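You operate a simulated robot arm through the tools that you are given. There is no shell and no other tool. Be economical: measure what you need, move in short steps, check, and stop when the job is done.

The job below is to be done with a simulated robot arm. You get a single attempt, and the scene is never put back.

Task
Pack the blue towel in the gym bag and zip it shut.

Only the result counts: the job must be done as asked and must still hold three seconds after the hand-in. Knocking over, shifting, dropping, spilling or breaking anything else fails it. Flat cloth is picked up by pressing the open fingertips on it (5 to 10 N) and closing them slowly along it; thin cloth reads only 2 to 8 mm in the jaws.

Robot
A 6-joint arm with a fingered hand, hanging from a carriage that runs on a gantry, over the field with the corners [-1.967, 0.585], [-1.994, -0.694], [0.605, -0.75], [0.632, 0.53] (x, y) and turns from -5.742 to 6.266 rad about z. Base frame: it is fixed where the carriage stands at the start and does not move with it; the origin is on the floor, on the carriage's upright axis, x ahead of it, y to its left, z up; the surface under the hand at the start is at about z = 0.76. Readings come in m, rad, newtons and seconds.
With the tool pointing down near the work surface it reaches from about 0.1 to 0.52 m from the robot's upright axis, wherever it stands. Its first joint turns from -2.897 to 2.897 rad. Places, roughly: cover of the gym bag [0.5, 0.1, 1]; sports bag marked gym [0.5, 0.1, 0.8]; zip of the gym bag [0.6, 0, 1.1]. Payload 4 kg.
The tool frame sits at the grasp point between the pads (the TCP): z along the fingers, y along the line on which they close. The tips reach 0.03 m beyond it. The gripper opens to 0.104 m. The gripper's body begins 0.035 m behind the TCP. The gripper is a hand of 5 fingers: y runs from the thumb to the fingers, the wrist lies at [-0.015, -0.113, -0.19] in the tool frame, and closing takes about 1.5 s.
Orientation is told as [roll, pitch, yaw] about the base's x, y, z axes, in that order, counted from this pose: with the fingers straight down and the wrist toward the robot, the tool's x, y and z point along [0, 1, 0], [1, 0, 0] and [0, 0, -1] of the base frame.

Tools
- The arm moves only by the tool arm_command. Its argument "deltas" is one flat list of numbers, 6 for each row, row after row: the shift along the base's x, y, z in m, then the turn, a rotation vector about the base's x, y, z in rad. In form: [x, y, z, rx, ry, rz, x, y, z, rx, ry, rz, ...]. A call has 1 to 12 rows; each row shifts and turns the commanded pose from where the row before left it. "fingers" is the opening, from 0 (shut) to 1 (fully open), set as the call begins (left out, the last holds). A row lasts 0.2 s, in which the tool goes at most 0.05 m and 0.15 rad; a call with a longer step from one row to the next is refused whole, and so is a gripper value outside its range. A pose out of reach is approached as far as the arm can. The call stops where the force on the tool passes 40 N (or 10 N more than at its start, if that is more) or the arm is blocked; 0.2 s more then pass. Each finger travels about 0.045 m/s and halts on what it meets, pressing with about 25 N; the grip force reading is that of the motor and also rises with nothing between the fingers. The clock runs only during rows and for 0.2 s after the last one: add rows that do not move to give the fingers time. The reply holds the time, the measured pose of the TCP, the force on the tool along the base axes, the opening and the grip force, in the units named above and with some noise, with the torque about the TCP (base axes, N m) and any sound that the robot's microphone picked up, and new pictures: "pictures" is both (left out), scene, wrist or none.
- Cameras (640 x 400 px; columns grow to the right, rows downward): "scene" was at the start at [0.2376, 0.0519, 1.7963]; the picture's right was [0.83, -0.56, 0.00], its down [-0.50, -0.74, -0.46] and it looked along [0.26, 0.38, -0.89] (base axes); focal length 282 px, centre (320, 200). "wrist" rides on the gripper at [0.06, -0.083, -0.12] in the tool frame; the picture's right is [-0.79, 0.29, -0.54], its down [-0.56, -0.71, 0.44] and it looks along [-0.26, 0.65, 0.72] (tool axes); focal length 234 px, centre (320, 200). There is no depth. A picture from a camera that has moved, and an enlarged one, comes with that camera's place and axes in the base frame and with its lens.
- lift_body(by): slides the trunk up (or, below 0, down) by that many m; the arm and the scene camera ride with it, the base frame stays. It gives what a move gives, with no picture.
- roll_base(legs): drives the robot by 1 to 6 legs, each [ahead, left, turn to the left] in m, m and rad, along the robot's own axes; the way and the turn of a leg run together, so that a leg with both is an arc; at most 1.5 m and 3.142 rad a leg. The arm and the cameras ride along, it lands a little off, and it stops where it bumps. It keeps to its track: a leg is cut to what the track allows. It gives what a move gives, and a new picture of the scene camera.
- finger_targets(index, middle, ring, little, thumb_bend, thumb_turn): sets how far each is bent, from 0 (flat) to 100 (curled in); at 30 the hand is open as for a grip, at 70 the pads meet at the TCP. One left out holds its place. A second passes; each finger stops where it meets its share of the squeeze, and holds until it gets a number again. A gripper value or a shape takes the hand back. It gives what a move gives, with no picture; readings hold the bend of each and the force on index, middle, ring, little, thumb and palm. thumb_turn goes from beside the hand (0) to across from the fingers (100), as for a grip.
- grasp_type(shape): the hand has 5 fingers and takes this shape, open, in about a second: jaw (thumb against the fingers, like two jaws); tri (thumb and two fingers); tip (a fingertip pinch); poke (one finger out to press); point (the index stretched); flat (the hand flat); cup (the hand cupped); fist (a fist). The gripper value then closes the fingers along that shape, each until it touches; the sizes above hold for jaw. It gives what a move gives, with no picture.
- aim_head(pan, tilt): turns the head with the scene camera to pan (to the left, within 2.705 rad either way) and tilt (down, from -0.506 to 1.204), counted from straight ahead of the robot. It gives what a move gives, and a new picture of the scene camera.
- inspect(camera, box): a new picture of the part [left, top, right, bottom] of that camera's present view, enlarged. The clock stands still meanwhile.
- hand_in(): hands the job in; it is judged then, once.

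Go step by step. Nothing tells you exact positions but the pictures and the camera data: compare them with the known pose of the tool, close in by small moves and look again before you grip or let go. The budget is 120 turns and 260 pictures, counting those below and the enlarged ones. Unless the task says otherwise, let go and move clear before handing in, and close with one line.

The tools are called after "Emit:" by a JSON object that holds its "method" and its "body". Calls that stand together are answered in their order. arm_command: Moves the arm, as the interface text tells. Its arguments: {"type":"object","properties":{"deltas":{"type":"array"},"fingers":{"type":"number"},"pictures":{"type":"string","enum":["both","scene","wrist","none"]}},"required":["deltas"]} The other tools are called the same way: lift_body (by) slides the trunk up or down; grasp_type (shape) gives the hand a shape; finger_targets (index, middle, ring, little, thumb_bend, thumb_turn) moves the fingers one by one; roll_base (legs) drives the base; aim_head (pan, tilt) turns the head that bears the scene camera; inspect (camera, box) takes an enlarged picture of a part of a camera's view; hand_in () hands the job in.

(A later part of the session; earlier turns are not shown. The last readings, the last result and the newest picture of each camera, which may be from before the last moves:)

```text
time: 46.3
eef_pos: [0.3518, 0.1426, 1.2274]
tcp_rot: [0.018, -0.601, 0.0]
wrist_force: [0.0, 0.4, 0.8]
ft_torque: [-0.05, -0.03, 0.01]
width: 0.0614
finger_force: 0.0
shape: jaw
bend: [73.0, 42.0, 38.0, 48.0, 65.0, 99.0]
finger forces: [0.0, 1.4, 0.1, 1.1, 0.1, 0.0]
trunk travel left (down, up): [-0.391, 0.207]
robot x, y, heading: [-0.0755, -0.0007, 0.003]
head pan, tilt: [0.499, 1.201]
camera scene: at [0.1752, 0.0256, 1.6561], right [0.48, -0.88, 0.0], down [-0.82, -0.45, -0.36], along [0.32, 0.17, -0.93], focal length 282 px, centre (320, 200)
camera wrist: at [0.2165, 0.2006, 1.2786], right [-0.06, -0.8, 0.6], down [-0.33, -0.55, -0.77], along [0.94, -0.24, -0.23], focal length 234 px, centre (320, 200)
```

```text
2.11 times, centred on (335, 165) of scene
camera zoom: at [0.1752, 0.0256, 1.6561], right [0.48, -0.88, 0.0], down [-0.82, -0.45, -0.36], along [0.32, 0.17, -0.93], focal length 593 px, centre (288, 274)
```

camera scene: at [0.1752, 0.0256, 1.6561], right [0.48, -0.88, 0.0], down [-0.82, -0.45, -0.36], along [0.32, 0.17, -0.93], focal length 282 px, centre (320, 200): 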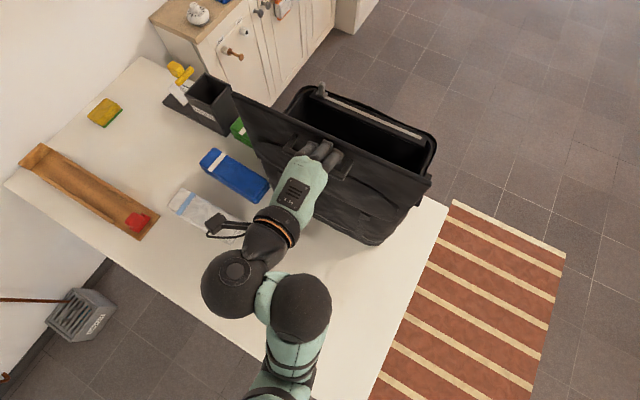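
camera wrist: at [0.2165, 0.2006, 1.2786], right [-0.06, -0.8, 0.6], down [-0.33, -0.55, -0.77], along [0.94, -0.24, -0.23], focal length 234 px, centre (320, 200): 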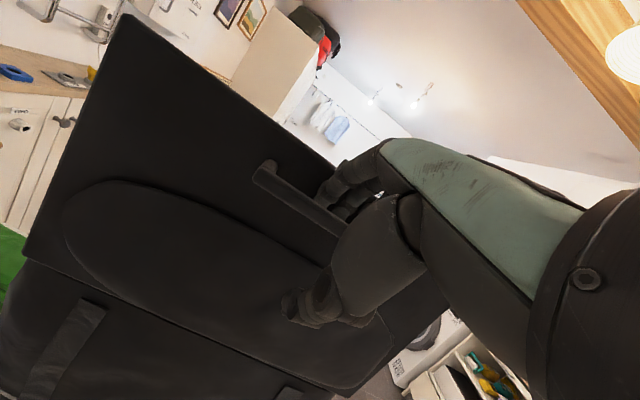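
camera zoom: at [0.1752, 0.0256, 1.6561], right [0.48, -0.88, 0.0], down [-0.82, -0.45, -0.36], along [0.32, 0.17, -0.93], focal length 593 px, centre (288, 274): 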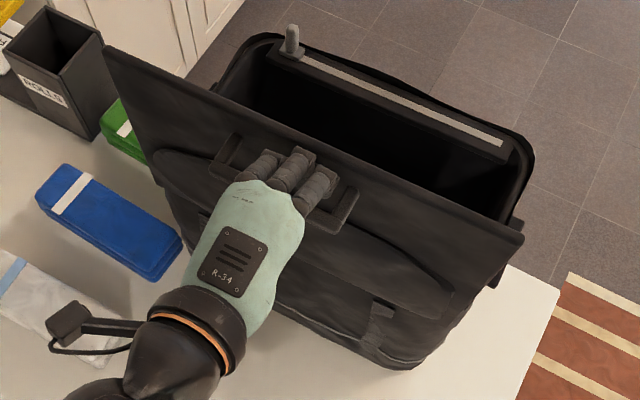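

The cover tends slightly back toward closed, so it needs to go further. Re-gripping and pulling back and down along the arc.

Emit:
{"method": "arm_command", "body": {"deltas": [0, 0, 0, 0, 0, 0, 0, 0, 0, 0, 0, 0, 0, 0, 0, 0, 0, 0, 0, 0, 0, 0, 0, 0, 0, 0, 0, 0, 0, 0, 0, 0, 0, 0, 0, 0], "fingers": 0, "pictures": "none"}}

Emit:
{"method": "arm_command", "body": {"deltas": [-0.015, 0, -0.004, 0, 0, 0, -0.015, 0, -0.006, 0, 0, 0], "pictures": "scene"}}

Emit:
{"method": "inspect", "body": {"camera": "scene", "box": [210, 70, 460, 260]}}

```text
time: 47.7
eef_pos: [0.3526, 0.1428, 1.2258]
tcp_rot: [0.017, -0.6, 0.001]
wrist_force: [1.5, 0.8, 1.2]
ft_torque: [-0.17, 0.0, -0.02]
width: 0.0095
finger_force: 24.6
shape: jaw
bend: [74.0, 51.0, 54.0, 48.0, 48.0, 100.0]
finger forces: [12.4, 0.0, 1.7, 3.6, 19.8, 0.0]
trunk travel left (down, up): [-0.391, 0.207]
robot x, y, heading: [-0.0768, 0.0014, 0.001]
head pan, tilt: [0.499, 1.201]
```

```text
time: 48.3
eef_pos: [0.3531, 0.1421, 1.2263]
tcp_rot: [0.019, -0.6, -0.001]
wrist_force: [1.9, 0.4, -0.3]
ft_torque: [-0.14, 0.03, -0.03]
width: 0.0098
finger_force: 25.1
shape: jaw
bend: [74.0, 51.0, 54.0, 48.0, 48.0, 100.0]
finger forces: [12.4, 0.0, 1.7, 2.9, 21.1, 0.0]
out of reach, approached as far as the arm can: row 1, 2
trunk travel left (down, up): [-0.391, 0.207]
robot x, y, heading: [-0.0774, -0.0006, 0.003]
head pan, tilt: [0.499, 1.201]
camera scene: at [0.1752, 0.0256, 1.6561], right [0.48, -0.88, 0.0], down [-0.82, -0.45, -0.36], along [0.32, 0.17, -0.93], focal length 282 px, centre (320, 200)
```

scene: 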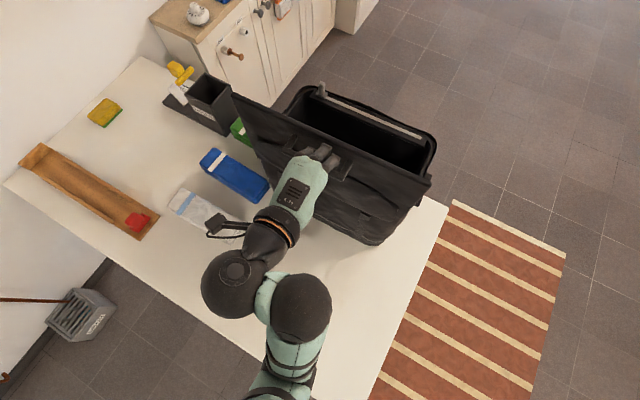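

```text
2.11 times, centred on (335, 165) of scene
camera zoom: at [0.1752, 0.0256, 1.6561], right [0.48, -0.88, 0.0], down [-0.82, -0.45, -0.36], along [0.32, 0.17, -0.93], focal length 593 px, centre (288, 274)
```

zoom: 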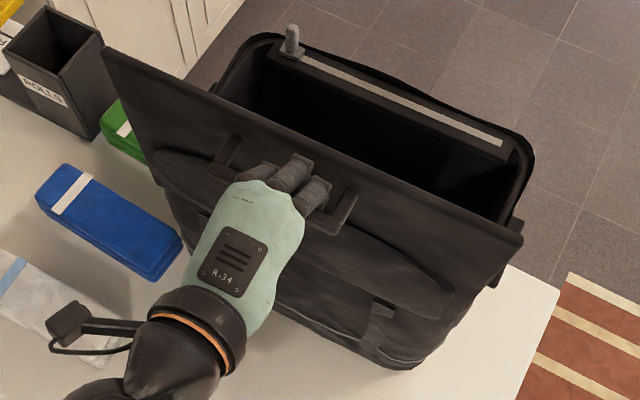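

The arm can't come nearer with this tilt, so use the carriage: back 4 cm, then judge whether the cover tilts or the bag slides.

Emit:
{"method": "roll_base", "body": {"legs": [[-0.04, 0, 0]]}}

Emit:
{"method": "inspect", "body": {"camera": "scene", "box": [210, 70, 460, 260]}}

```text
time: 49.1
eef_pos: [0.3132, 0.1416, 1.2273]
tcp_rot: [0.019, -0.6, -0.001]
wrist_force: [0.6, -0.8, 0.8]
ft_torque: [-0.09, 0.08, -0.04]
width: 0.0096
finger_force: 25.3
shape: jaw
bend: [74.0, 51.0, 54.0, 48.0, 48.0, 100.0]
finger forces: [12.6, 0.0, 1.4, 2.5, 21.4, 0.0]
trunk travel left (down, up): [-0.391, 0.207]
robot x, y, heading: [-0.1131, -0.0021, -0.001]
head pan, tilt: [0.499, 1.201]
camera scene: at [0.1351, 0.0255, 1.6561], right [0.48, -0.88, 0.0], down [-0.82, -0.45, -0.36], along [0.32, 0.17, -0.93], focal length 282 px, centre (320, 200)
```

scene: 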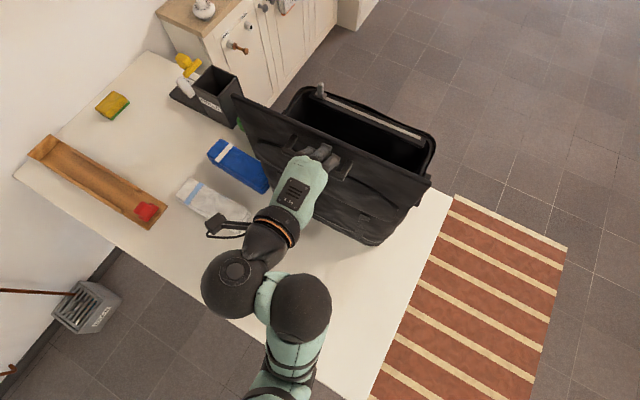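

```text
2.11 times, centred on (335, 165) of scene
camera zoom: at [0.1351, 0.0255, 1.6561], right [0.48, -0.88, 0.0], down [-0.82, -0.45, -0.36], along [0.32, 0.17, -0.93], focal length 593 px, centre (288, 274)
```

zoom: 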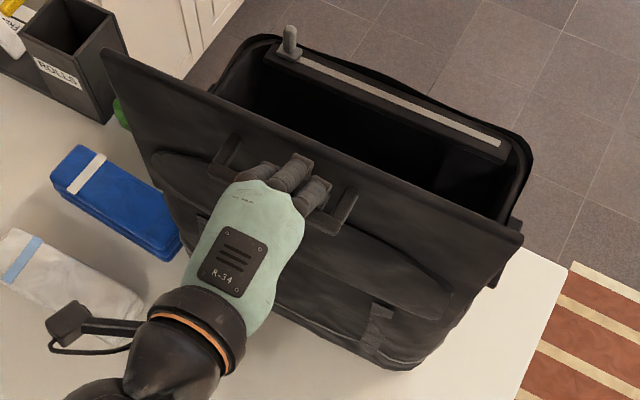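

The bag slid along with the hand, so the cover is at its stop and the bag is back near its original spot. Now release slowly and see if the cover stands by itself.

Emit:
{"method": "arm_command", "body": {"deltas": [0, 0, 0, 0, 0, 0, 0, 0, 0, 0, 0, 0, 0, 0, 0, 0, 0, 0, 0, 0, 0, 0, 0, 0, 0, 0, 0, 0, 0, 0, 0, 0, 0, 0, 0, 0, 0, 0, 0, 0, 0, 0], "fingers": 1, "pictures": "none"}}

Emit:
{"method": "inspect", "body": {"camera": "scene", "box": [210, 70, 460, 260]}}

Emit:
{"method": "inspect", "body": {"camera": "wrist", "box": [180, 100, 440, 350]}}

```text
time: 50.7
eef_pos: [0.313, 0.1422, 1.2275]
tcp_rot: [0.019, -0.6, -0.001]
wrist_force: [-0.5, -0.5, -0.3]
ft_torque: [-0.02, 0.0, -0.02]
width: 0.1034
finger_force: 0.1
shape: jaw
bend: [30.0, 30.0, 30.0, 30.0, 30.0, 97.0]
finger forces: [0.2, 0.1, 0.0, 0.1, 0.0, 0.0]
trunk travel left (down, up): [-0.391, 0.207]
robot x, y, heading: [-0.1141, 0.0025, -0.001]
head pan, tilt: [0.499, 1.201]
```

```text
2.11 times, centred on (335, 165) of scene
camera zoom: at [0.1351, 0.0256, 1.6561], right [0.48, -0.88, 0.0], down [-0.82, -0.45, -0.36], along [0.32, 0.17, -0.93], focal length 593 px, centre (288, 274)
```

zoom: 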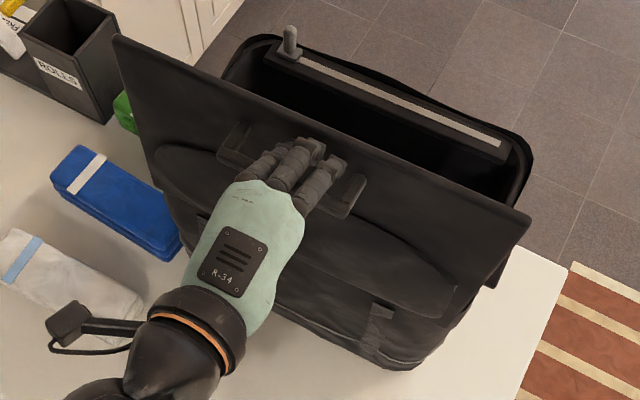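

```text
1.60 times, centred on (310, 225) of wrist
camera zoom: at [0.1765, 0.2006, 1.2787], right [-0.06, -0.8, 0.6], down [-0.33, -0.55, -0.77], along [0.94, -0.24, -0.23], focal length 375 px, centre (336, 160)
```

zoom: 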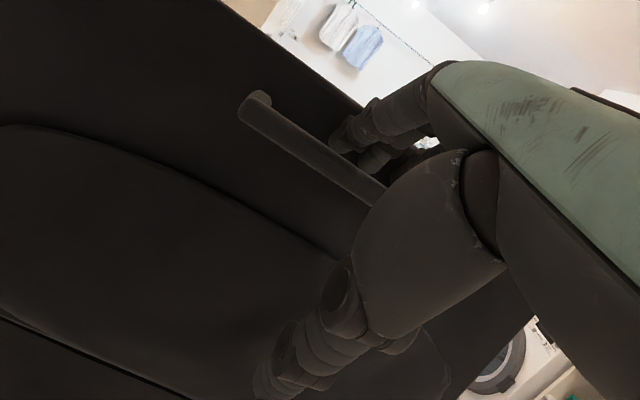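

The cover moved only with the opening fingers and now rests with no force on them. I'll withdraw the hand straight up via the trunk, then back away.

Emit:
{"method": "lift_body", "body": {"by": 0.07}}

Emit:
{"method": "roll_base", "body": {"legs": [[-0.06, 0, 0]]}}

Emit:
{"method": "inspect", "body": {"camera": "scene", "box": [210, 70, 460, 260]}}

```text
time: 51.8
eef_pos: [0.3129, 0.1433, 1.2959]
tcp_rot: [0.02, -0.599, -0.003]
wrist_force: [0.5, -0.6, 0.2]
ft_torque: [0.01, 0.01, -0.01]
width: 0.1035
finger_force: 0.0
shape: jaw
bend: [30.0, 30.0, 30.0, 30.0, 30.0, 97.0]
finger forces: [0.0, 0.1, 0.0, 0.0, 0.1, 0.1]
trunk travel left (down, up): [-0.461, 0.137]
robot x, y, heading: [-0.1154, -0.0005, -0.002]
head pan, tilt: [0.499, 1.201]
```

```text
time: 52.8
eef_pos: [0.2529, 0.1417, 1.2952]
tcp_rot: [0.018, -0.603, 0.001]
wrist_force: [0.3, 0.5, 0.3]
ft_torque: [0.01, 0.0, -0.03]
width: 0.1036
finger_force: 0.0
shape: jaw
bend: [30.0, 30.0, 30.0, 30.0, 30.0, 97.0]
finger forces: [0.0, 0.0, 0.0, 0.0, 0.1, 0.0]
trunk travel left (down, up): [-0.461, 0.137]
robot x, y, heading: [-0.1723, 0.0032, -0.002]
head pan, tilt: [0.499, 1.201]
camera scene: at [0.0759, 0.0258, 1.7262], right [0.48, -0.88, 0.0], down [-0.82, -0.45, -0.36], along [0.32, 0.17, -0.93], focal length 282 px, centre (320, 200)
```

scene: 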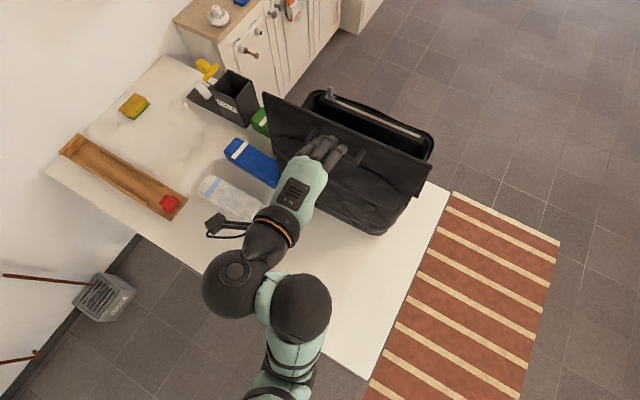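

```text
2.11 times, centred on (335, 165) of scene
camera zoom: at [0.0759, 0.0258, 1.7262], right [0.48, -0.88, 0.0], down [-0.82, -0.45, -0.36], along [0.32, 0.17, -0.93], focal length 593 px, centre (288, 274)
```

zoom: 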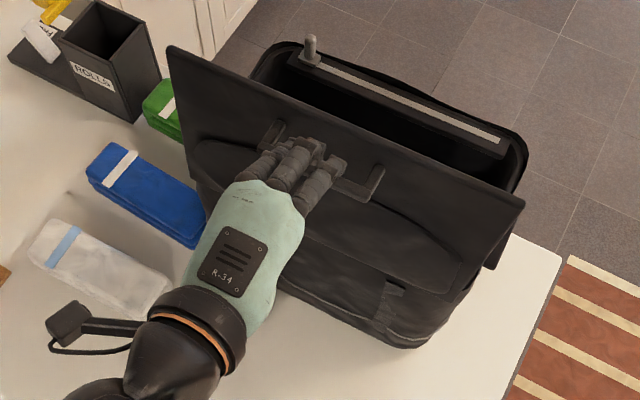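

The cover stands open on its own. Now the blue towel (centre ≈[0.41, 0.48], lying along y): drive left first, then ahead, and straighten the hand.

Emit:
{"method": "roll_base", "body": {"legs": [[0, 0.45, 0], [0.12, 0, 0]]}}

Emit:
{"method": "arm_command", "body": {"deltas": [0, 0, 0, 0, 0.15, 0, 0, 0, 0, 0, 0.15, 0, 0, 0, 0, 0, 0.15, 0, 0, 0, 0, 0, 0.15, 0]}}

```text
time: 56.4
eef_pos: [0.3738, 0.5977, 1.2974]
tcp_rot: [0.019, -0.601, -0.006]
wrist_force: [-0.8, -0.7, -0.8]
ft_torque: [0.02, 0.0, -0.03]
width: 0.1039
finger_force: 0.0
shape: jaw
bend: [30.0, 30.0, 30.0, 30.0, 30.0, 97.0]
finger forces: [0.1, 0.0, 0.1, 0.1, 0.0, 0.0]
trunk travel left (down, up): [-0.461, 0.137]
robot x, y, heading: [-0.057, 0.4583, -0.01]
head pan, tilt: [0.499, 1.201]
camera scene: at [0.195, 0.4813, 1.7261], right [0.47, -0.88, 0.0], down [-0.82, -0.44, -0.36], along [0.32, 0.17, -0.93], focal length 282 px, centre (320, 200)
```

scene: 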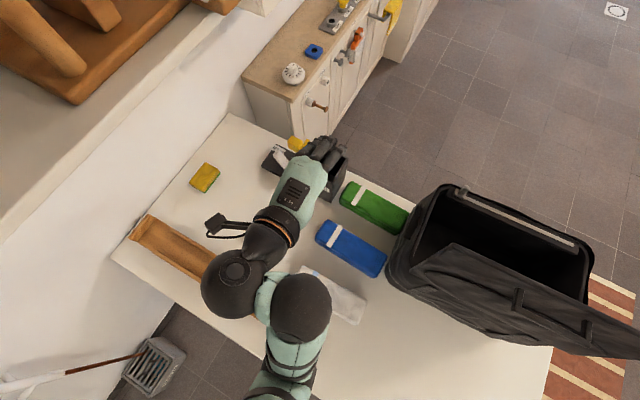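

```text
time: 57.4
eef_pos: [0.4014, 0.5921, 1.245]
tcp_rot: [0.016, -0.005, -0.003]
wrist_force: [-0.7, -0.5, 0.7]
ft_torque: [-0.01, 0.02, -0.03]
width: 0.1036
finger_force: 0.0
shape: jaw
bend: [30.0, 30.0, 30.0, 30.0, 30.0, 97.0]
finger forces: [0.0, 0.0, 0.0, 0.1, 0.0, 0.1]
out of reach, approached as far as the arm can: row 3, 4
trunk travel left (down, up): [-0.461, 0.137]
robot x, y, heading: [-0.0564, 0.4574, -0.009]
head pan, tilt: [0.499, 1.201]
camera scene: at [0.195, 0.4813, 1.7261], right [0.47, -0.88, 0.0], down [-0.82, -0.44, -0.36], along [0.32, 0.17, -0.93], focal length 282 px, centre (320, 200)
camera wrist: at [0.3191, 0.6499, 1.3648], right [0.28, -0.8, 0.53], down [-0.71, -0.55, -0.45], along [0.65, -0.25, -0.72], focal length 234 px, centre (320, 200)
```

scene: 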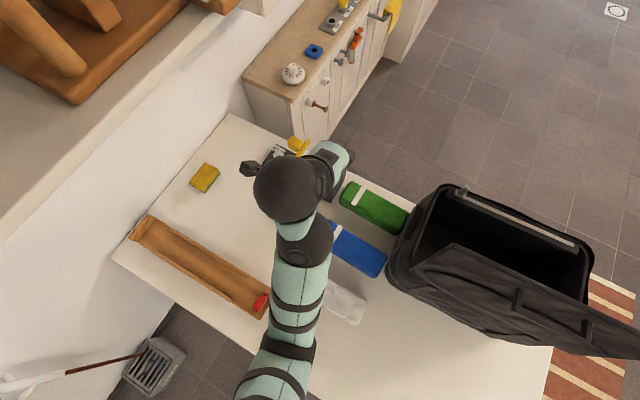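
wrist: 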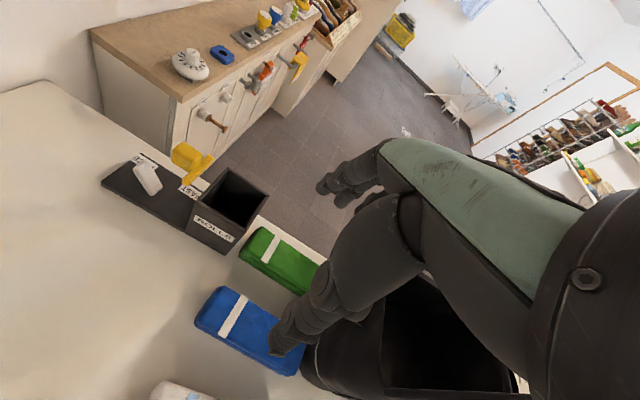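

The blue towel is at about [0.413, 0.474], axis turned ~0.1 rad, z top ≈0.81. Move ahead a bit, lower the trunk, and place the hand above it.

Emit:
{"method": "roll_base", "body": {"legs": [[0.07, 0, 0]]}}

Emit:
{"method": "lift_body", "body": {"by": -0.15}}

Emit:
{"method": "arm_command", "body": {"deltas": [-0.015, -0.04, -0.01, 0, 0, -0.05, -0.015, -0.04, -0.02, 0, 0, -0.05, -0.015, -0.035, -0.02, 0, 0, 0, -0.01, 0, -0.03, 0, 0, 0]}}

```text
time: 58.4
eef_pos: [0.4708, 0.5896, 1.245]
tcp_rot: [0.019, -0.005, -0.008]
wrist_force: [-0.2, -0.2, -1.0]
ft_torque: [0.01, -0.01, -0.01]
width: 0.1035
finger_force: 0.1
shape: jaw
bend: [30.0, 30.0, 30.0, 30.0, 30.0, 97.0]
finger forces: [0.0, 0.0, 0.0, 0.0, 0.0, 0.0]
trunk travel left (down, up): [-0.461, 0.137]
robot x, y, heading: [0.0086, 0.4584, -0.011]
head pan, tilt: [0.499, 1.201]
camera scene: at [0.2634, 0.4801, 1.7261], right [0.47, -0.88, 0.0], down [-0.82, -0.44, -0.36], along [0.32, 0.17, -0.93], focal length 282 px, centre (320, 200)
```

scene: 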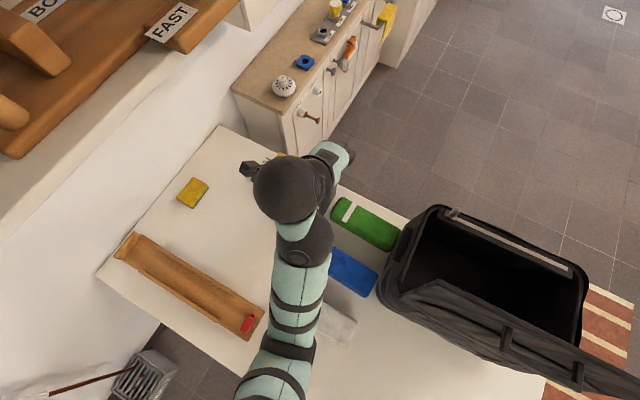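

```text
time: 60.1
eef_pos: [0.4709, 0.5907, 1.0939]
tcp_rot: [0.016, -0.007, -0.007]
wrist_force: [-0.1, -0.2, -0.7]
ft_torque: [0.02, 0.0, 0.02]
width: 0.104
finger_force: 0.1
shape: jaw
bend: [30.0, 30.0, 30.0, 30.0, 30.0, 97.0]
finger forces: [0.0, 0.1, 0.0, 0.0, 0.1, 0.1]
trunk travel left (down, up): [-0.311, 0.287]
robot x, y, heading: [0.0137, 0.4552, -0.012]
head pan, tilt: [0.499, 1.201]
```

```text
time: 61.1
eef_pos: [0.4162, 0.4752, 1.0175]
tcp_rot: [0.017, -0.007, -0.108]
wrist_force: [-1.5, 0.2, 0.6]
ft_torque: [0.01, 0.02, 0.0]
width: 0.1036
finger_force: 0.0
shape: jaw
bend: [30.0, 30.0, 30.0, 30.0, 30.0, 97.0]
finger forces: [0.0, 0.0, 0.0, 0.1, 0.1, 0.0]
trunk travel left (down, up): [-0.311, 0.287]
robot x, y, heading: [0.0145, 0.4552, -0.013]
head pan, tilt: [0.499, 1.201]
camera scene: at [0.2634, 0.48, 1.5762], right [0.47, -0.88, 0.0], down [-0.82, -0.44, -0.36], along [0.32, 0.17, -0.93], focal length 282 px, centre (320, 200)
camera wrist: at [0.339, 0.5422, 1.1372], right [0.2, -0.82, 0.53], down [-0.76, -0.47, -0.45], along [0.62, -0.31, -0.72], focal length 234 px, centre (320, 200)
```

scene: 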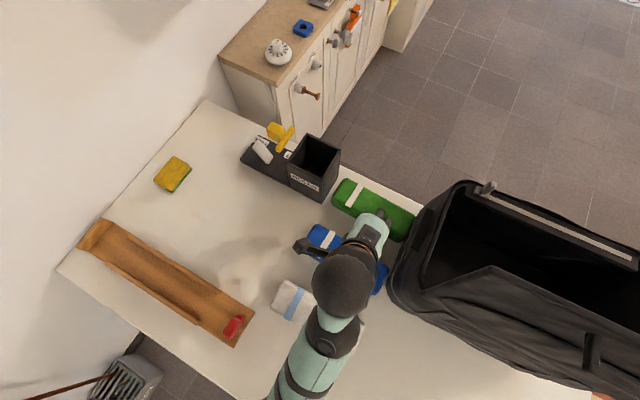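
wrist: 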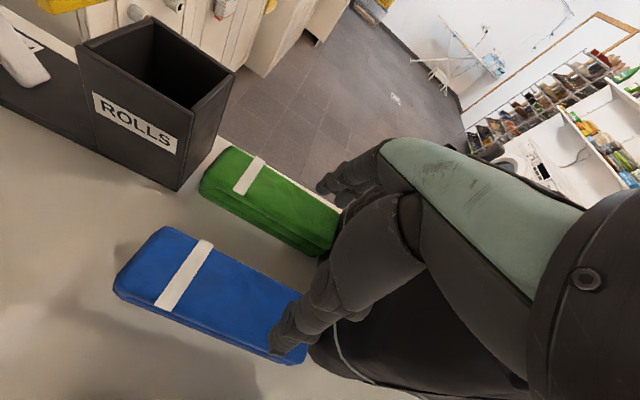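

Refined towel centre ≈[0.409, 0.478]; I'll descend to just above and look again.

Emit:
{"method": "arm_command", "body": {"deltas": [-0.006, 0.003, -0.04, 0, 0, 0, 0, 0, -0.04, 0, 0, 0, 0, 0, -0.04, 0, 0, 0, 0, 0, -0.03, 0, 0, 0]}}

Emit:
{"method": "inspect", "body": {"camera": "scene", "box": [270, 160, 430, 310]}}

```text
time: 62.1
eef_pos: [0.4029, 0.473, 0.9154]
tcp_rot: [0.02, -0.002, -0.106]
wrist_force: [0.2, -0.2, -0.2]
ft_torque: [0.0, 0.02, 0.0]
width: 0.1039
finger_force: 0.0
shape: jaw
bend: [30.0, 30.0, 30.0, 30.0, 30.0, 97.0]
finger forces: [0.0, 0.0, 0.0, 0.0, 0.0, 0.0]
out of reach, approached as far as the arm can: row 3, 4
trunk travel left (down, up): [-0.311, 0.287]
robot x, y, heading: [0.0126, 0.457, -0.013]
head pan, tilt: [0.499, 1.201]
camera scene: at [0.2639, 0.4799, 1.5763], right [0.47, -0.88, 0.0], down [-0.82, -0.44, -0.36], along [0.32, 0.17, -0.93], focal length 282 px, centre (320, 200)
camera wrist: at [0.3259, 0.5396, 1.0351], right [0.2, -0.83, 0.53], down [-0.76, -0.47, -0.45], along [0.62, -0.31, -0.72], focal length 234 px, centre (320, 200)
```

scene: 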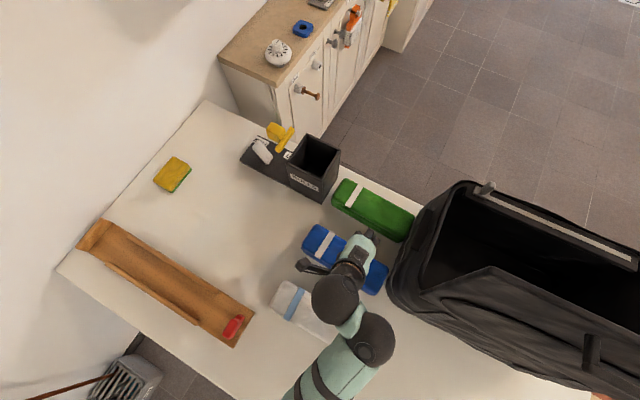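
wrist: 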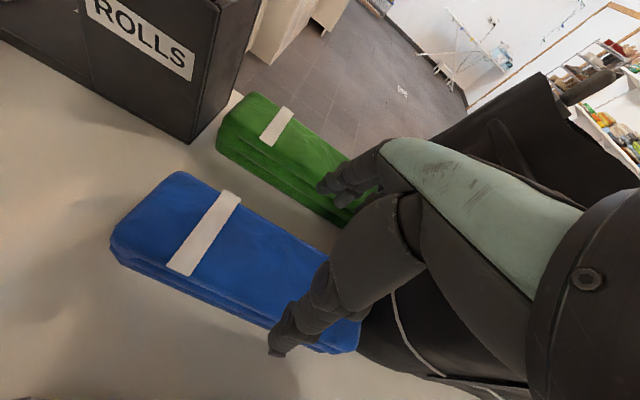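

```text
2.67 times, centred on (350, 235) of scene
camera zoom: at [0.2639, 0.4799, 1.5763], right [0.47, -0.88, 0.0], down [-0.82, -0.44, -0.36], along [0.32, 0.17, -0.93], focal length 751 px, centre (240, 107)
```

zoom: 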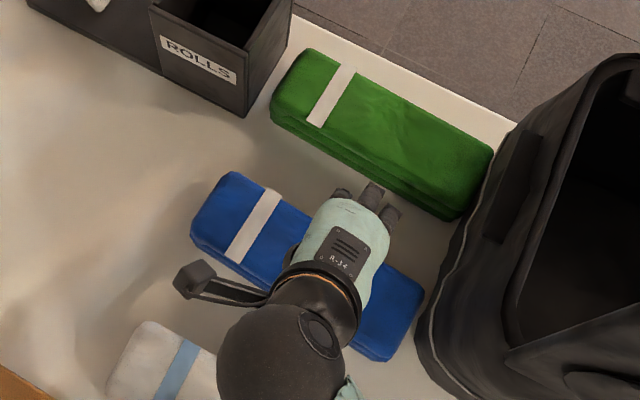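

The fingers are over the gap between blue and green, the thumb on the near side. Lower the trunk for reach, then align.

Emit:
{"method": "lift_body", "body": {"by": -0.06}}

Emit:
{"method": "arm_command", "body": {"deltas": [0.007, 0.004, 0, 0, 0, 0, 0, 0, 0, 0, 0, 0]}}

Emit:
{"method": "inspect", "body": {"camera": "scene", "box": [270, 160, 430, 310]}}

```text
time: 63.1
eef_pos: [0.4017, 0.4733, 0.8545]
tcp_rot: [0.019, -0.001, -0.107]
wrist_force: [0.6, -2.1, 0.4]
ft_torque: [0.01, -0.01, 0.0]
width: 0.1037
finger_force: 0.1
shape: jaw
bend: [30.0, 30.0, 30.0, 30.0, 30.0, 97.0]
finger forces: [0.1, 0.0, 0.1, 0.1, 0.0, 0.1]
trunk travel left (down, up): [-0.251, 0.347]
robot x, y, heading: [0.0119, 0.4566, -0.011]
head pan, tilt: [0.499, 1.201]
```

```text
time: 63.7
eef_pos: [0.4083, 0.4779, 0.8551]
tcp_rot: [0.017, 0.001, -0.108]
wrist_force: [0.2, 0.5, -0.1]
ft_torque: [0.0, 0.0, 0.01]
width: 0.1039
finger_force: 0.0
shape: jaw
bend: [30.0, 30.0, 30.0, 30.0, 30.0, 97.0]
finger forces: [0.1, 0.0, 0.0, 0.0, 0.0, 0.0]
trunk travel left (down, up): [-0.251, 0.347]
robot x, y, heading: [0.0117, 0.4582, -0.01]
head pan, tilt: [0.499, 1.201]
camera scene: at [0.2635, 0.4801, 1.5162], right [0.47, -0.88, 0.0], down [-0.82, -0.44, -0.36], along [0.32, 0.17, -0.93], focal length 282 px, centre (320, 200)
camera wrist: at [0.3326, 0.5438, 0.9756], right [0.2, -0.82, 0.53], down [-0.76, -0.47, -0.45], along [0.62, -0.31, -0.72], focal length 234 px, centre (320, 200)
```

scene: 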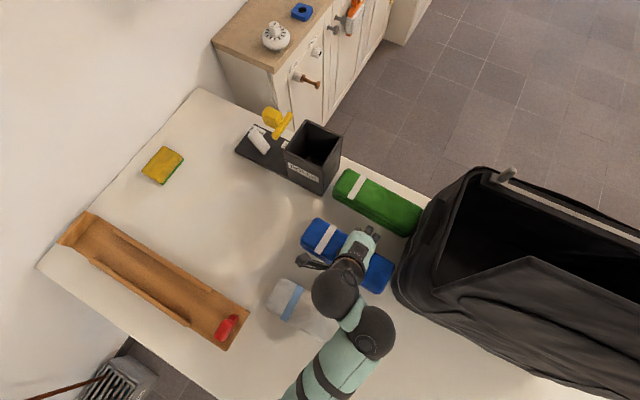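
wrist: 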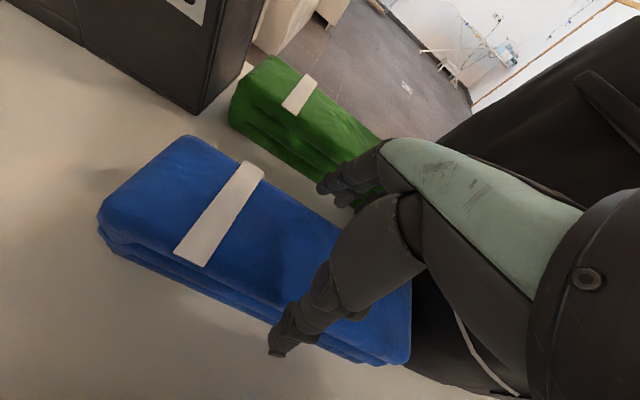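

```text
2.67 times, centred on (350, 235) of scene
camera zoom: at [0.2635, 0.4801, 1.5162], right [0.47, -0.88, 0.0], down [-0.82, -0.44, -0.36], along [0.32, 0.17, -0.93], focal length 751 px, centre (240, 107)
```

zoom: 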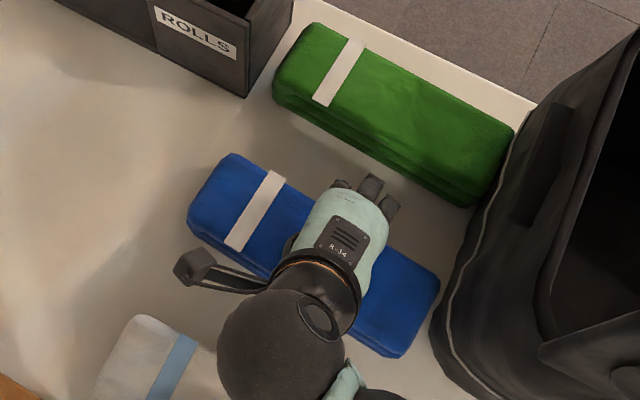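

Both sides are clear; descending to just above the table surface.

Emit:
{"method": "arm_command", "body": {"deltas": [0.001, 0, -0.02, 0, 0, 0, 0, 0, -0.02, 0, 0, 0, 0, 0, -0.015, 0, 0, 0]}}

```text
time: 64.5
eef_pos: [0.4089, 0.478, 0.8553]
tcp_rot: [0.019, 0.0, -0.105]
wrist_force: [-0.5, -0.2, 0.0]
ft_torque: [-0.03, 0.0, 0.02]
width: 0.1038
finger_force: 0.1
shape: jaw
bend: [30.0, 30.0, 30.0, 30.0, 30.0, 97.0]
finger forces: [0.0, 0.0, 0.0, 0.0, 0.0, 0.1]
out of reach, approached as far as the arm can: row 1, 2, 3
trunk travel left (down, up): [-0.251, 0.347]
robot x, y, heading: [0.0148, 0.4575, -0.006]
head pan, tilt: [0.499, 1.201]
camera scene: at [0.2635, 0.4801, 1.5161], right [0.47, -0.88, 0.0], down [-0.82, -0.44, -0.36], along [0.32, 0.17, -0.93], focal length 282 px, centre (320, 200)
camera wrist: at [0.3326, 0.5437, 0.9756], right [0.2, -0.82, 0.53], down [-0.76, -0.47, -0.45], along [0.62, -0.31, -0.72], focal length 234 px, centre (320, 200)
```

scene: 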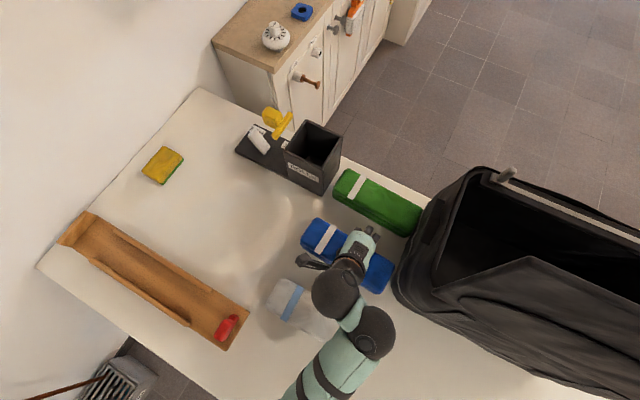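
wrist: 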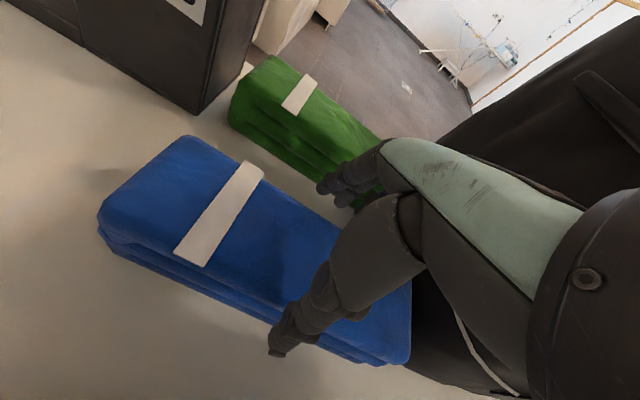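

The arm is at its low limit, so the trunk does the descent.

Emit:
{"method": "lift_body", "body": {"by": -0.03}}

Emit:
{"method": "lift_body", "body": {"by": -0.022}}

Emit:
{"method": "inspect", "body": {"camera": "wrist", "box": [60, 80, 460, 400]}}

```text
time: 65.3
eef_pos: [0.408, 0.4769, 0.8262]
tcp_rot: [0.017, 0.003, -0.106]
wrist_force: [-1.1, 0.3, 0.6]
ft_torque: [0.02, 0.02, 0.01]
width: 0.1039
finger_force: 0.0
shape: jaw
bend: [30.0, 30.0, 30.0, 30.0, 29.0, 97.0]
finger forces: [0.3, 0.0, 0.1, 0.1, 1.4, 0.1]
trunk travel left (down, up): [-0.221, 0.377]
robot x, y, heading: [0.0078, 0.4553, -0.011]
head pan, tilt: [0.499, 1.201]
```

```text
time: 65.9
eef_pos: [0.411, 0.4773, 0.8109]
tcp_rot: [0.02, -0.014, -0.106]
wrist_force: [-6.7, 1.4, 20.3]
ft_torque: [0.02, 0.51, 0.25]
width: 0.1041
finger_force: 0.1
shape: jaw
bend: [28.0, 30.0, 30.0, 28.0, 24.0, 97.0]
finger forces: [5.3, 0.0, 0.1, 4.9, 21.3, 0.0]
trunk travel left (down, up): [-0.201, 0.397]
robot x, y, heading: [0.0146, 0.4579, -0.014]
head pan, tilt: [0.499, 1.201]
stopped: the force on the tool passed its limit at 57 N (the readings are from after the stop); the commanded pose is now the measured one
```

```text
1.25 times, centred on (260, 240) of wrist
camera zoom: at [0.3335, 0.5439, 0.9302], right [0.19, -0.82, 0.53], down [-0.75, -0.47, -0.46], along [0.63, -0.31, -0.71], focal length 293 px, centre (395, 150)
```

zoom: 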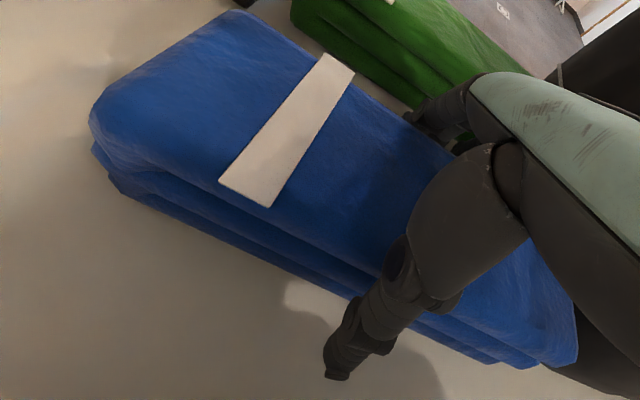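

The thumb has touched down; that's deep enough around the towel. I'll relieve slightly and close.

Emit:
{"method": "lift_body", "body": {"by": 0.005}}

Emit:
{"method": "arm_command", "body": {"deltas": [0, 0, 0, 0, 0, 0, 0, 0, 0, 0, 0, 0, 0, 0, 0, 0, 0, 0, 0, 0, 0, 0, 0, 0, 0, 0, 0, 0, 0, 0, 0, 0, 0, 0, 0, 0, 0, 0, 0, 0, 0, 0], "fingers": 0}}

```text
time: 66.4
eef_pos: [0.409, 0.4777, 0.8126]
tcp_rot: [0.02, -0.009, -0.105]
wrist_force: [-0.1, -0.5, -2.7]
ft_torque: [-0.01, 0.0, 0.0]
width: 0.1039
finger_force: 0.0
shape: jaw
bend: [28.0, 30.0, 30.0, 28.0, 24.0, 96.0]
finger forces: [6.8, 0.0, 0.0, 3.2, 9.9, 0.1]
trunk travel left (down, up): [-0.206, 0.392]
robot x, y, heading: [0.0099, 0.4546, -0.006]
head pan, tilt: [0.499, 1.201]
```

```text
time: 68.0
eef_pos: [0.4102, 0.4771, 0.8141]
tcp_rot: [0.019, -0.01, -0.109]
wrist_force: [0.4, -0.8, -0.1]
ft_torque: [0.01, -0.03, -0.01]
width: 0.0766
finger_force: 25.2
shape: jaw
bend: [26.0, 37.0, 33.0, 28.0, 53.0, 96.0]
finger forces: [21.1, 12.6, 2.7, 5.1, 45.0, 0.0]
trunk travel left (down, up): [-0.206, 0.392]
robot x, y, heading: [0.0119, 0.4568, -0.01]
head pan, tilt: [0.499, 1.201]
camera scene: at [0.2633, 0.4801, 1.4714], right [0.47, -0.88, 0.0], down [-0.82, -0.44, -0.36], along [0.32, 0.17, -0.93], focal length 282 px, centre (320, 200)
camera wrist: at [0.3334, 0.5437, 0.9341], right [0.2, -0.82, 0.53], down [-0.76, -0.47, -0.45], along [0.62, -0.31, -0.72], focal length 234 px, centre (320, 200)
```

scene: 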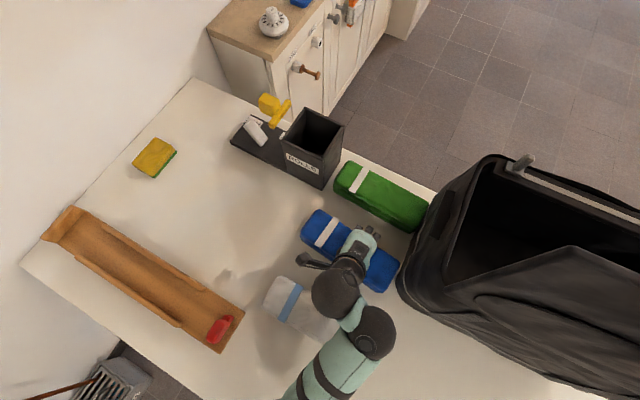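
wrist: 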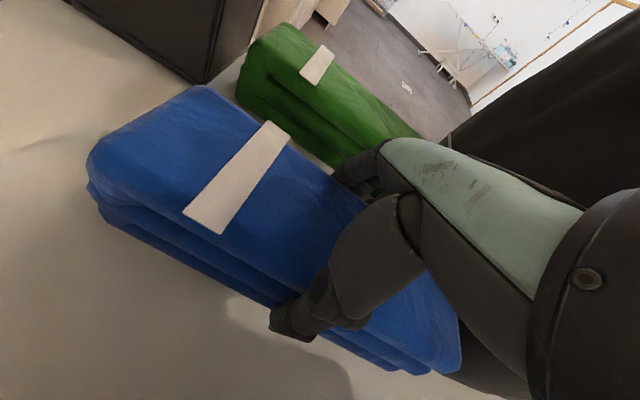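

The towel is gripped (7.7 cm wide, good force). Lifting with the trunk.

Emit:
{"method": "lift_body", "body": {"by": 0.12}}

Emit:
{"method": "inspect", "body": {"camera": "scene", "box": [180, 100, 500, 300]}}

Emit:
{"method": "inspect", "body": {"camera": "wrist", "box": [0, 0, 640, 400]}}

```text
time: 69.5
eef_pos: [0.4113, 0.4776, 0.9344]
tcp_rot: [0.019, -0.01, -0.107]
wrist_force: [-0.1, 0.2, -2.6]
ft_torque: [-0.03, 0.0, 0.03]
width: 0.0765
finger_force: 25.0
shape: jaw
bend: [26.0, 37.0, 33.0, 28.0, 53.0, 96.0]
finger forces: [21.1, 12.5, 2.7, 5.1, 45.0, 0.0]
trunk travel left (down, up): [-0.326, 0.272]
robot x, y, heading: [0.0122, 0.4584, -0.012]
head pan, tilt: [0.499, 1.201]
```

```text
2.00 times, centred on (340, 200) of scene
camera zoom: at [0.2633, 0.4801, 1.5913], right [0.47, -0.88, 0.0], down [-0.82, -0.44, -0.36], along [0.32, 0.17, -0.93], focal length 563 px, centre (280, 200)
```

zoom: 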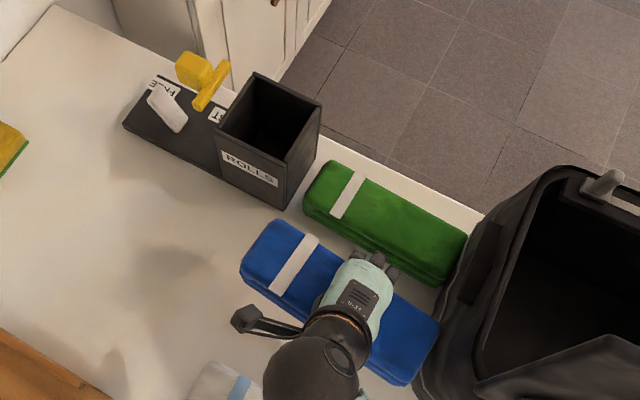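

```text
1.00 times, centred on (320, 200) of wrist (not enlarged: the box is as wide or as high as the picture)
camera zoom: at [0.3333, 0.5437, 1.0541], right [0.2, -0.82, 0.53], down [-0.76, -0.47, -0.45], along [0.62, -0.31, -0.72], focal length 234 px, centre (320, 200)
```

zoom: 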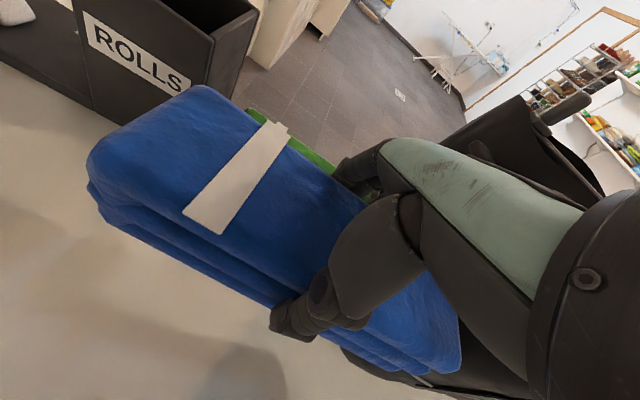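

Held firmly. Raise fully so it clears the bag and upright cover, and look at the bag opening.

Emit:
{"method": "lift_body", "body": {"by": 0.265}}

Emit:
{"method": "aim_head", "body": {"pan": -0.3, "tilt": 1.15}}

```text
time: 72.2
eef_pos: [0.4114, 0.4778, 1.1988]
tcp_rot: [0.019, -0.011, -0.106]
wrist_force: [0.8, -0.4, -3.0]
ft_torque: [-0.02, 0.05, 0.01]
width: 0.0765
finger_force: 24.9
shape: jaw
bend: [26.0, 37.0, 33.0, 28.0, 53.0, 96.0]
finger forces: [21.1, 12.5, 2.7, 5.0, 44.8, 0.0]
trunk travel left (down, up): [-0.591, 0.007]
robot x, y, heading: [0.0129, 0.4555, -0.01]
head pan, tilt: [0.499, 1.201]
```

```text
time: 73.3
eef_pos: [0.4103, 0.4771, 1.1998]
tcp_rot: [0.021, -0.009, -0.106]
wrist_force: [-0.2, -0.6, -2.4]
ft_torque: [0.01, 0.0, 0.02]
width: 0.0764
finger_force: 25.0
shape: jaw
bend: [26.0, 37.0, 33.0, 28.0, 53.0, 96.0]
finger forces: [21.1, 12.5, 2.6, 4.9, 44.9, 0.0]
trunk travel left (down, up): [-0.591, 0.007]
robot x, y, heading: [0.0118, 0.4563, -0.011]
head pan, tilt: [-0.3, 1.15]
camera scene: at [0.2707, 0.4357, 1.8592], right [-0.3, -0.95, 0.0], down [-0.87, 0.28, -0.41], along [0.39, -0.12, -0.91], focal length 282 px, centre (320, 200)
```

scene: 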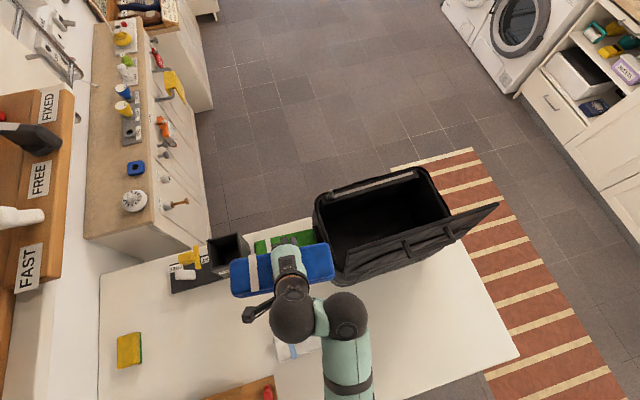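

A clear view of the bag's opening. Zooming in to fix the opening's location.

Emit:
{"method": "inspect", "body": {"camera": "scene", "box": [220, 150, 510, 300]}}

```text
2.21 times, centred on (365, 225) of scene
camera zoom: at [0.2707, 0.4357, 1.8592], right [-0.3, -0.95, 0.0], down [-0.87, 0.28, -0.41], along [0.39, -0.12, -0.91], focal length 621 px, centre (221, 145)
```

zoom: 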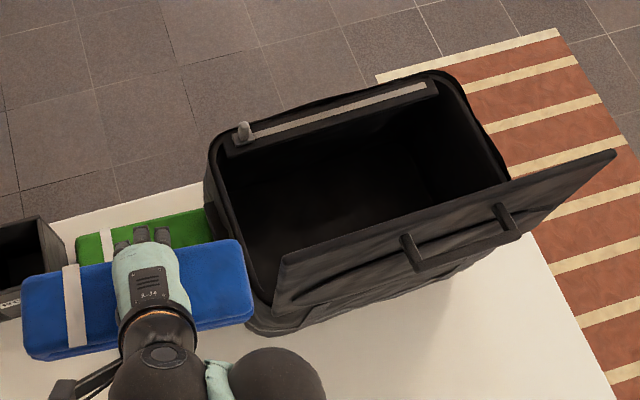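

The opening spans about x 0.39–0.585, y 0–0.32 (centre ≈[0.49, 0.16]); the cover stands at x≈0.39–0.40 up to z≈1.25. I'll go ahead first, then sideways so the towel passes in front of the cover.

Emit:
{"method": "roll_base", "body": {"legs": [[0.092, 0, 0]]}}

Emit:
{"method": "arm_command", "body": {"deltas": [0, 0, 0, 0, 0, 0.05, 0, 0, 0, 0, 0, 0.055], "pictures": "none"}}

Emit:
{"method": "roll_base", "body": {"legs": [[0, -0.15, 0]]}}

```text
time: 74.5
eef_pos: [0.5017, 0.4769, 1.199]
tcp_rot: [0.019, -0.012, -0.106]
wrist_force: [-0.1, -0.6, -2.7]
ft_torque: [-0.01, 0.04, 0.02]
width: 0.0765
finger_force: 24.7
shape: jaw
bend: [26.0, 37.0, 33.0, 28.0, 53.0, 96.0]
finger forces: [21.0, 12.4, 2.8, 5.0, 44.7, 0.0]
trunk travel left (down, up): [-0.591, 0.007]
robot x, y, heading: [0.1087, 0.4569, -0.012]
head pan, tilt: [-0.3, 1.15]
camera scene: at [0.3609, 0.4348, 1.8592], right [-0.3, -0.95, 0.0], down [-0.87, 0.28, -0.41], along [0.39, -0.12, -0.91], focal length 282 px, centre (320, 200)
```

scene: 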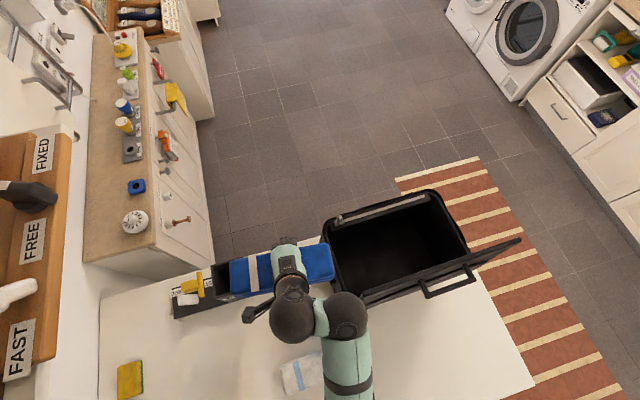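

```text
time: 75.1
eef_pos: [0.5102, 0.4847, 1.2069]
tcp_rot: [0.028, -0.025, -0.04]
wrist_force: [-0.4, -0.3, -1.5]
ft_torque: [-0.02, -0.03, 0.02]
width: 0.0765
finger_force: 24.9
shape: jaw
bend: [26.0, 37.0, 33.0, 28.0, 53.0, 96.0]
finger forces: [21.0, 12.5, 2.8, 4.9, 44.5, 0.1]
out of reach, approached as far as the arm can: row 2
trunk travel left (down, up): [-0.591, 0.007]
robot x, y, heading: [0.1026, 0.4571, -0.012]
head pan, tilt: [-0.3, 1.15]
```

```text
time: 76.4
eef_pos: [0.5088, 0.3362, 1.2077]
tcp_rot: [0.03, -0.024, -0.038]
wrist_force: [-0.9, 0.4, -2.7]
ft_torque: [-0.02, 0.01, 0.01]
width: 0.0768
finger_force: 24.9
shape: jaw
bend: [26.0, 37.0, 33.0, 28.0, 53.0, 96.0]
finger forces: [20.9, 12.5, 2.8, 4.8, 44.3, 0.0]
trunk travel left (down, up): [-0.591, 0.007]
robot x, y, heading: [0.1039, 0.3076, -0.001]
head pan, tilt: [-0.3, 1.15]
camera scene: at [0.3597, 0.2864, 1.8592], right [-0.3, -0.95, 0.0], down [-0.87, 0.28, -0.41], along [0.39, -0.12, -0.91], focal length 282 px, centre (320, 200)
```

scene: 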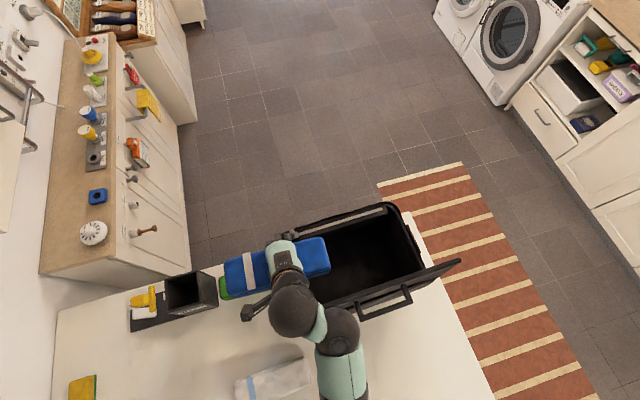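

Clear so far, the arm passing above the cover. Continuing in two legs.

Emit:
{"method": "roll_base", "body": {"legs": [[0, -0.09, 0]]}}

Emit:
{"method": "roll_base", "body": {"legs": [[0, -0.085, 0]]}}

Emit:
{"method": "inspect", "body": {"camera": "scene", "box": [220, 170, 470, 340]}}

Emit:
{"method": "inspect", "body": {"camera": "wrist", "box": [0, 0, 640, 400]}}

```text
time: 77.5
eef_pos: [0.5081, 0.2454, 1.2079]
tcp_rot: [0.03, -0.025, -0.039]
wrist_force: [0.7, 0.5, -2.1]
ft_torque: [-0.02, 0.0, 0.01]
width: 0.0766
finger_force: 24.7
shape: jaw
bend: [26.0, 37.0, 33.0, 28.0, 53.0, 96.0]
finger forces: [21.0, 12.5, 2.8, 4.9, 44.5, 0.0]
trunk travel left (down, up): [-0.591, 0.007]
robot x, y, heading: [0.1003, 0.2132, -0.009]
head pan, tilt: [-0.3, 1.15]
camera scene: at [0.359, 0.1949, 1.8592], right [-0.3, -0.95, 0.0], down [-0.87, 0.28, -0.41], along [0.39, -0.12, -0.91], focal length 282 px, centre (320, 200)
```

scene: 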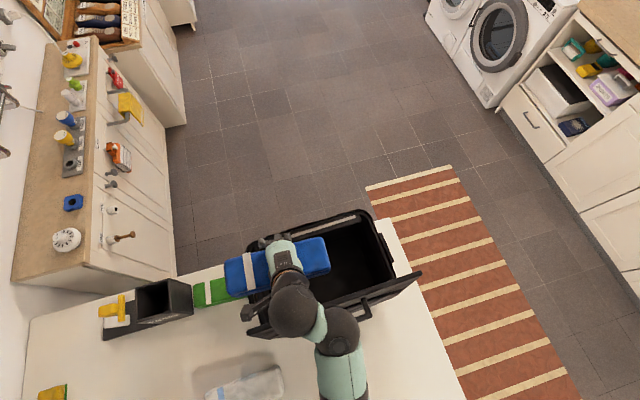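

```text
time: 78.6
eef_pos: [0.509, 0.1612, 1.2064]
tcp_rot: [0.03, -0.025, -0.035]
wrist_force: [-0.1, -0.5, -2.0]
ft_torque: [0.01, 0.06, 0.01]
width: 0.0766
finger_force: 24.7
shape: jaw
bend: [26.0, 37.0, 33.0, 28.0, 53.0, 96.0]
finger forces: [20.9, 12.5, 2.8, 4.9, 44.3, 0.0]
trunk travel left (down, up): [-0.591, 0.007]
robot x, y, heading: [0.1009, 0.1326, -0.007]
head pan, tilt: [-0.3, 1.15]
camera scene: at [0.3586, 0.1103, 1.8592], right [-0.3, -0.95, 0.0], down [-0.87, 0.27, -0.41], along [0.39, -0.12, -0.91], focal length 282 px, centre (320, 200)
```

scene: 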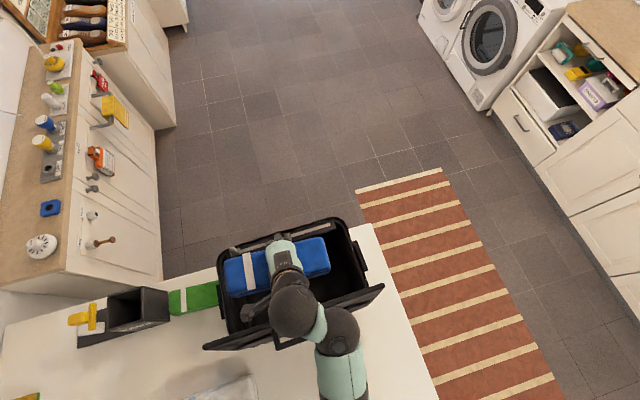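

```text
2.35 times, centred on (345, 255) of scene
camera zoom: at [0.3586, 0.1103, 1.8592], right [-0.3, -0.95, 0.0], down [-0.87, 0.27, -0.41], along [0.39, -0.12, -0.91], focal length 662 px, centre (261, 71)
```

zoom: 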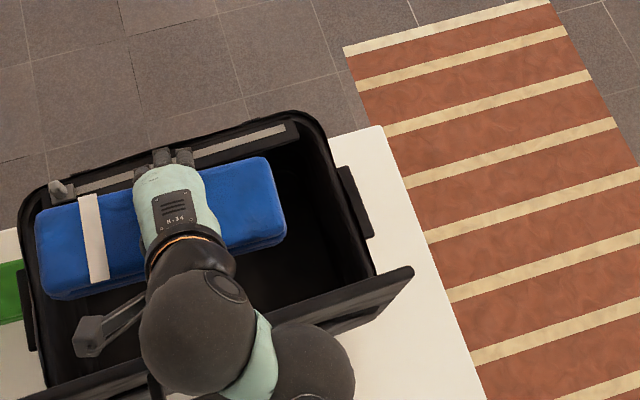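

```text
1.00 times, centred on (320, 200) of wrist (not enlarged: the box is as wide or as high as the picture)
camera zoom: at [0.4244, 0.2198, 1.3261], right [0.25, -0.81, 0.53], down [-0.71, -0.52, -0.47], along [0.66, -0.26, -0.71], focal length 234 px, centre (320, 200)
```

zoom: 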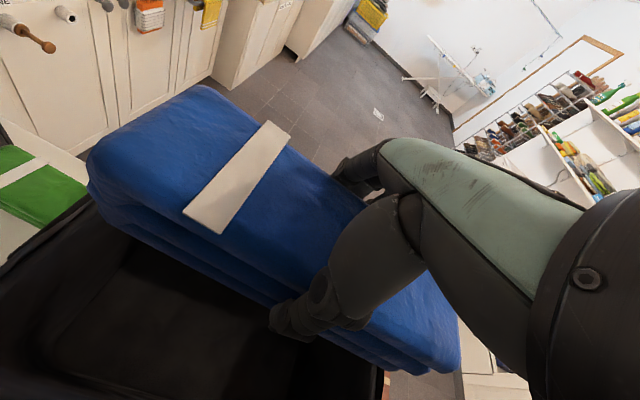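

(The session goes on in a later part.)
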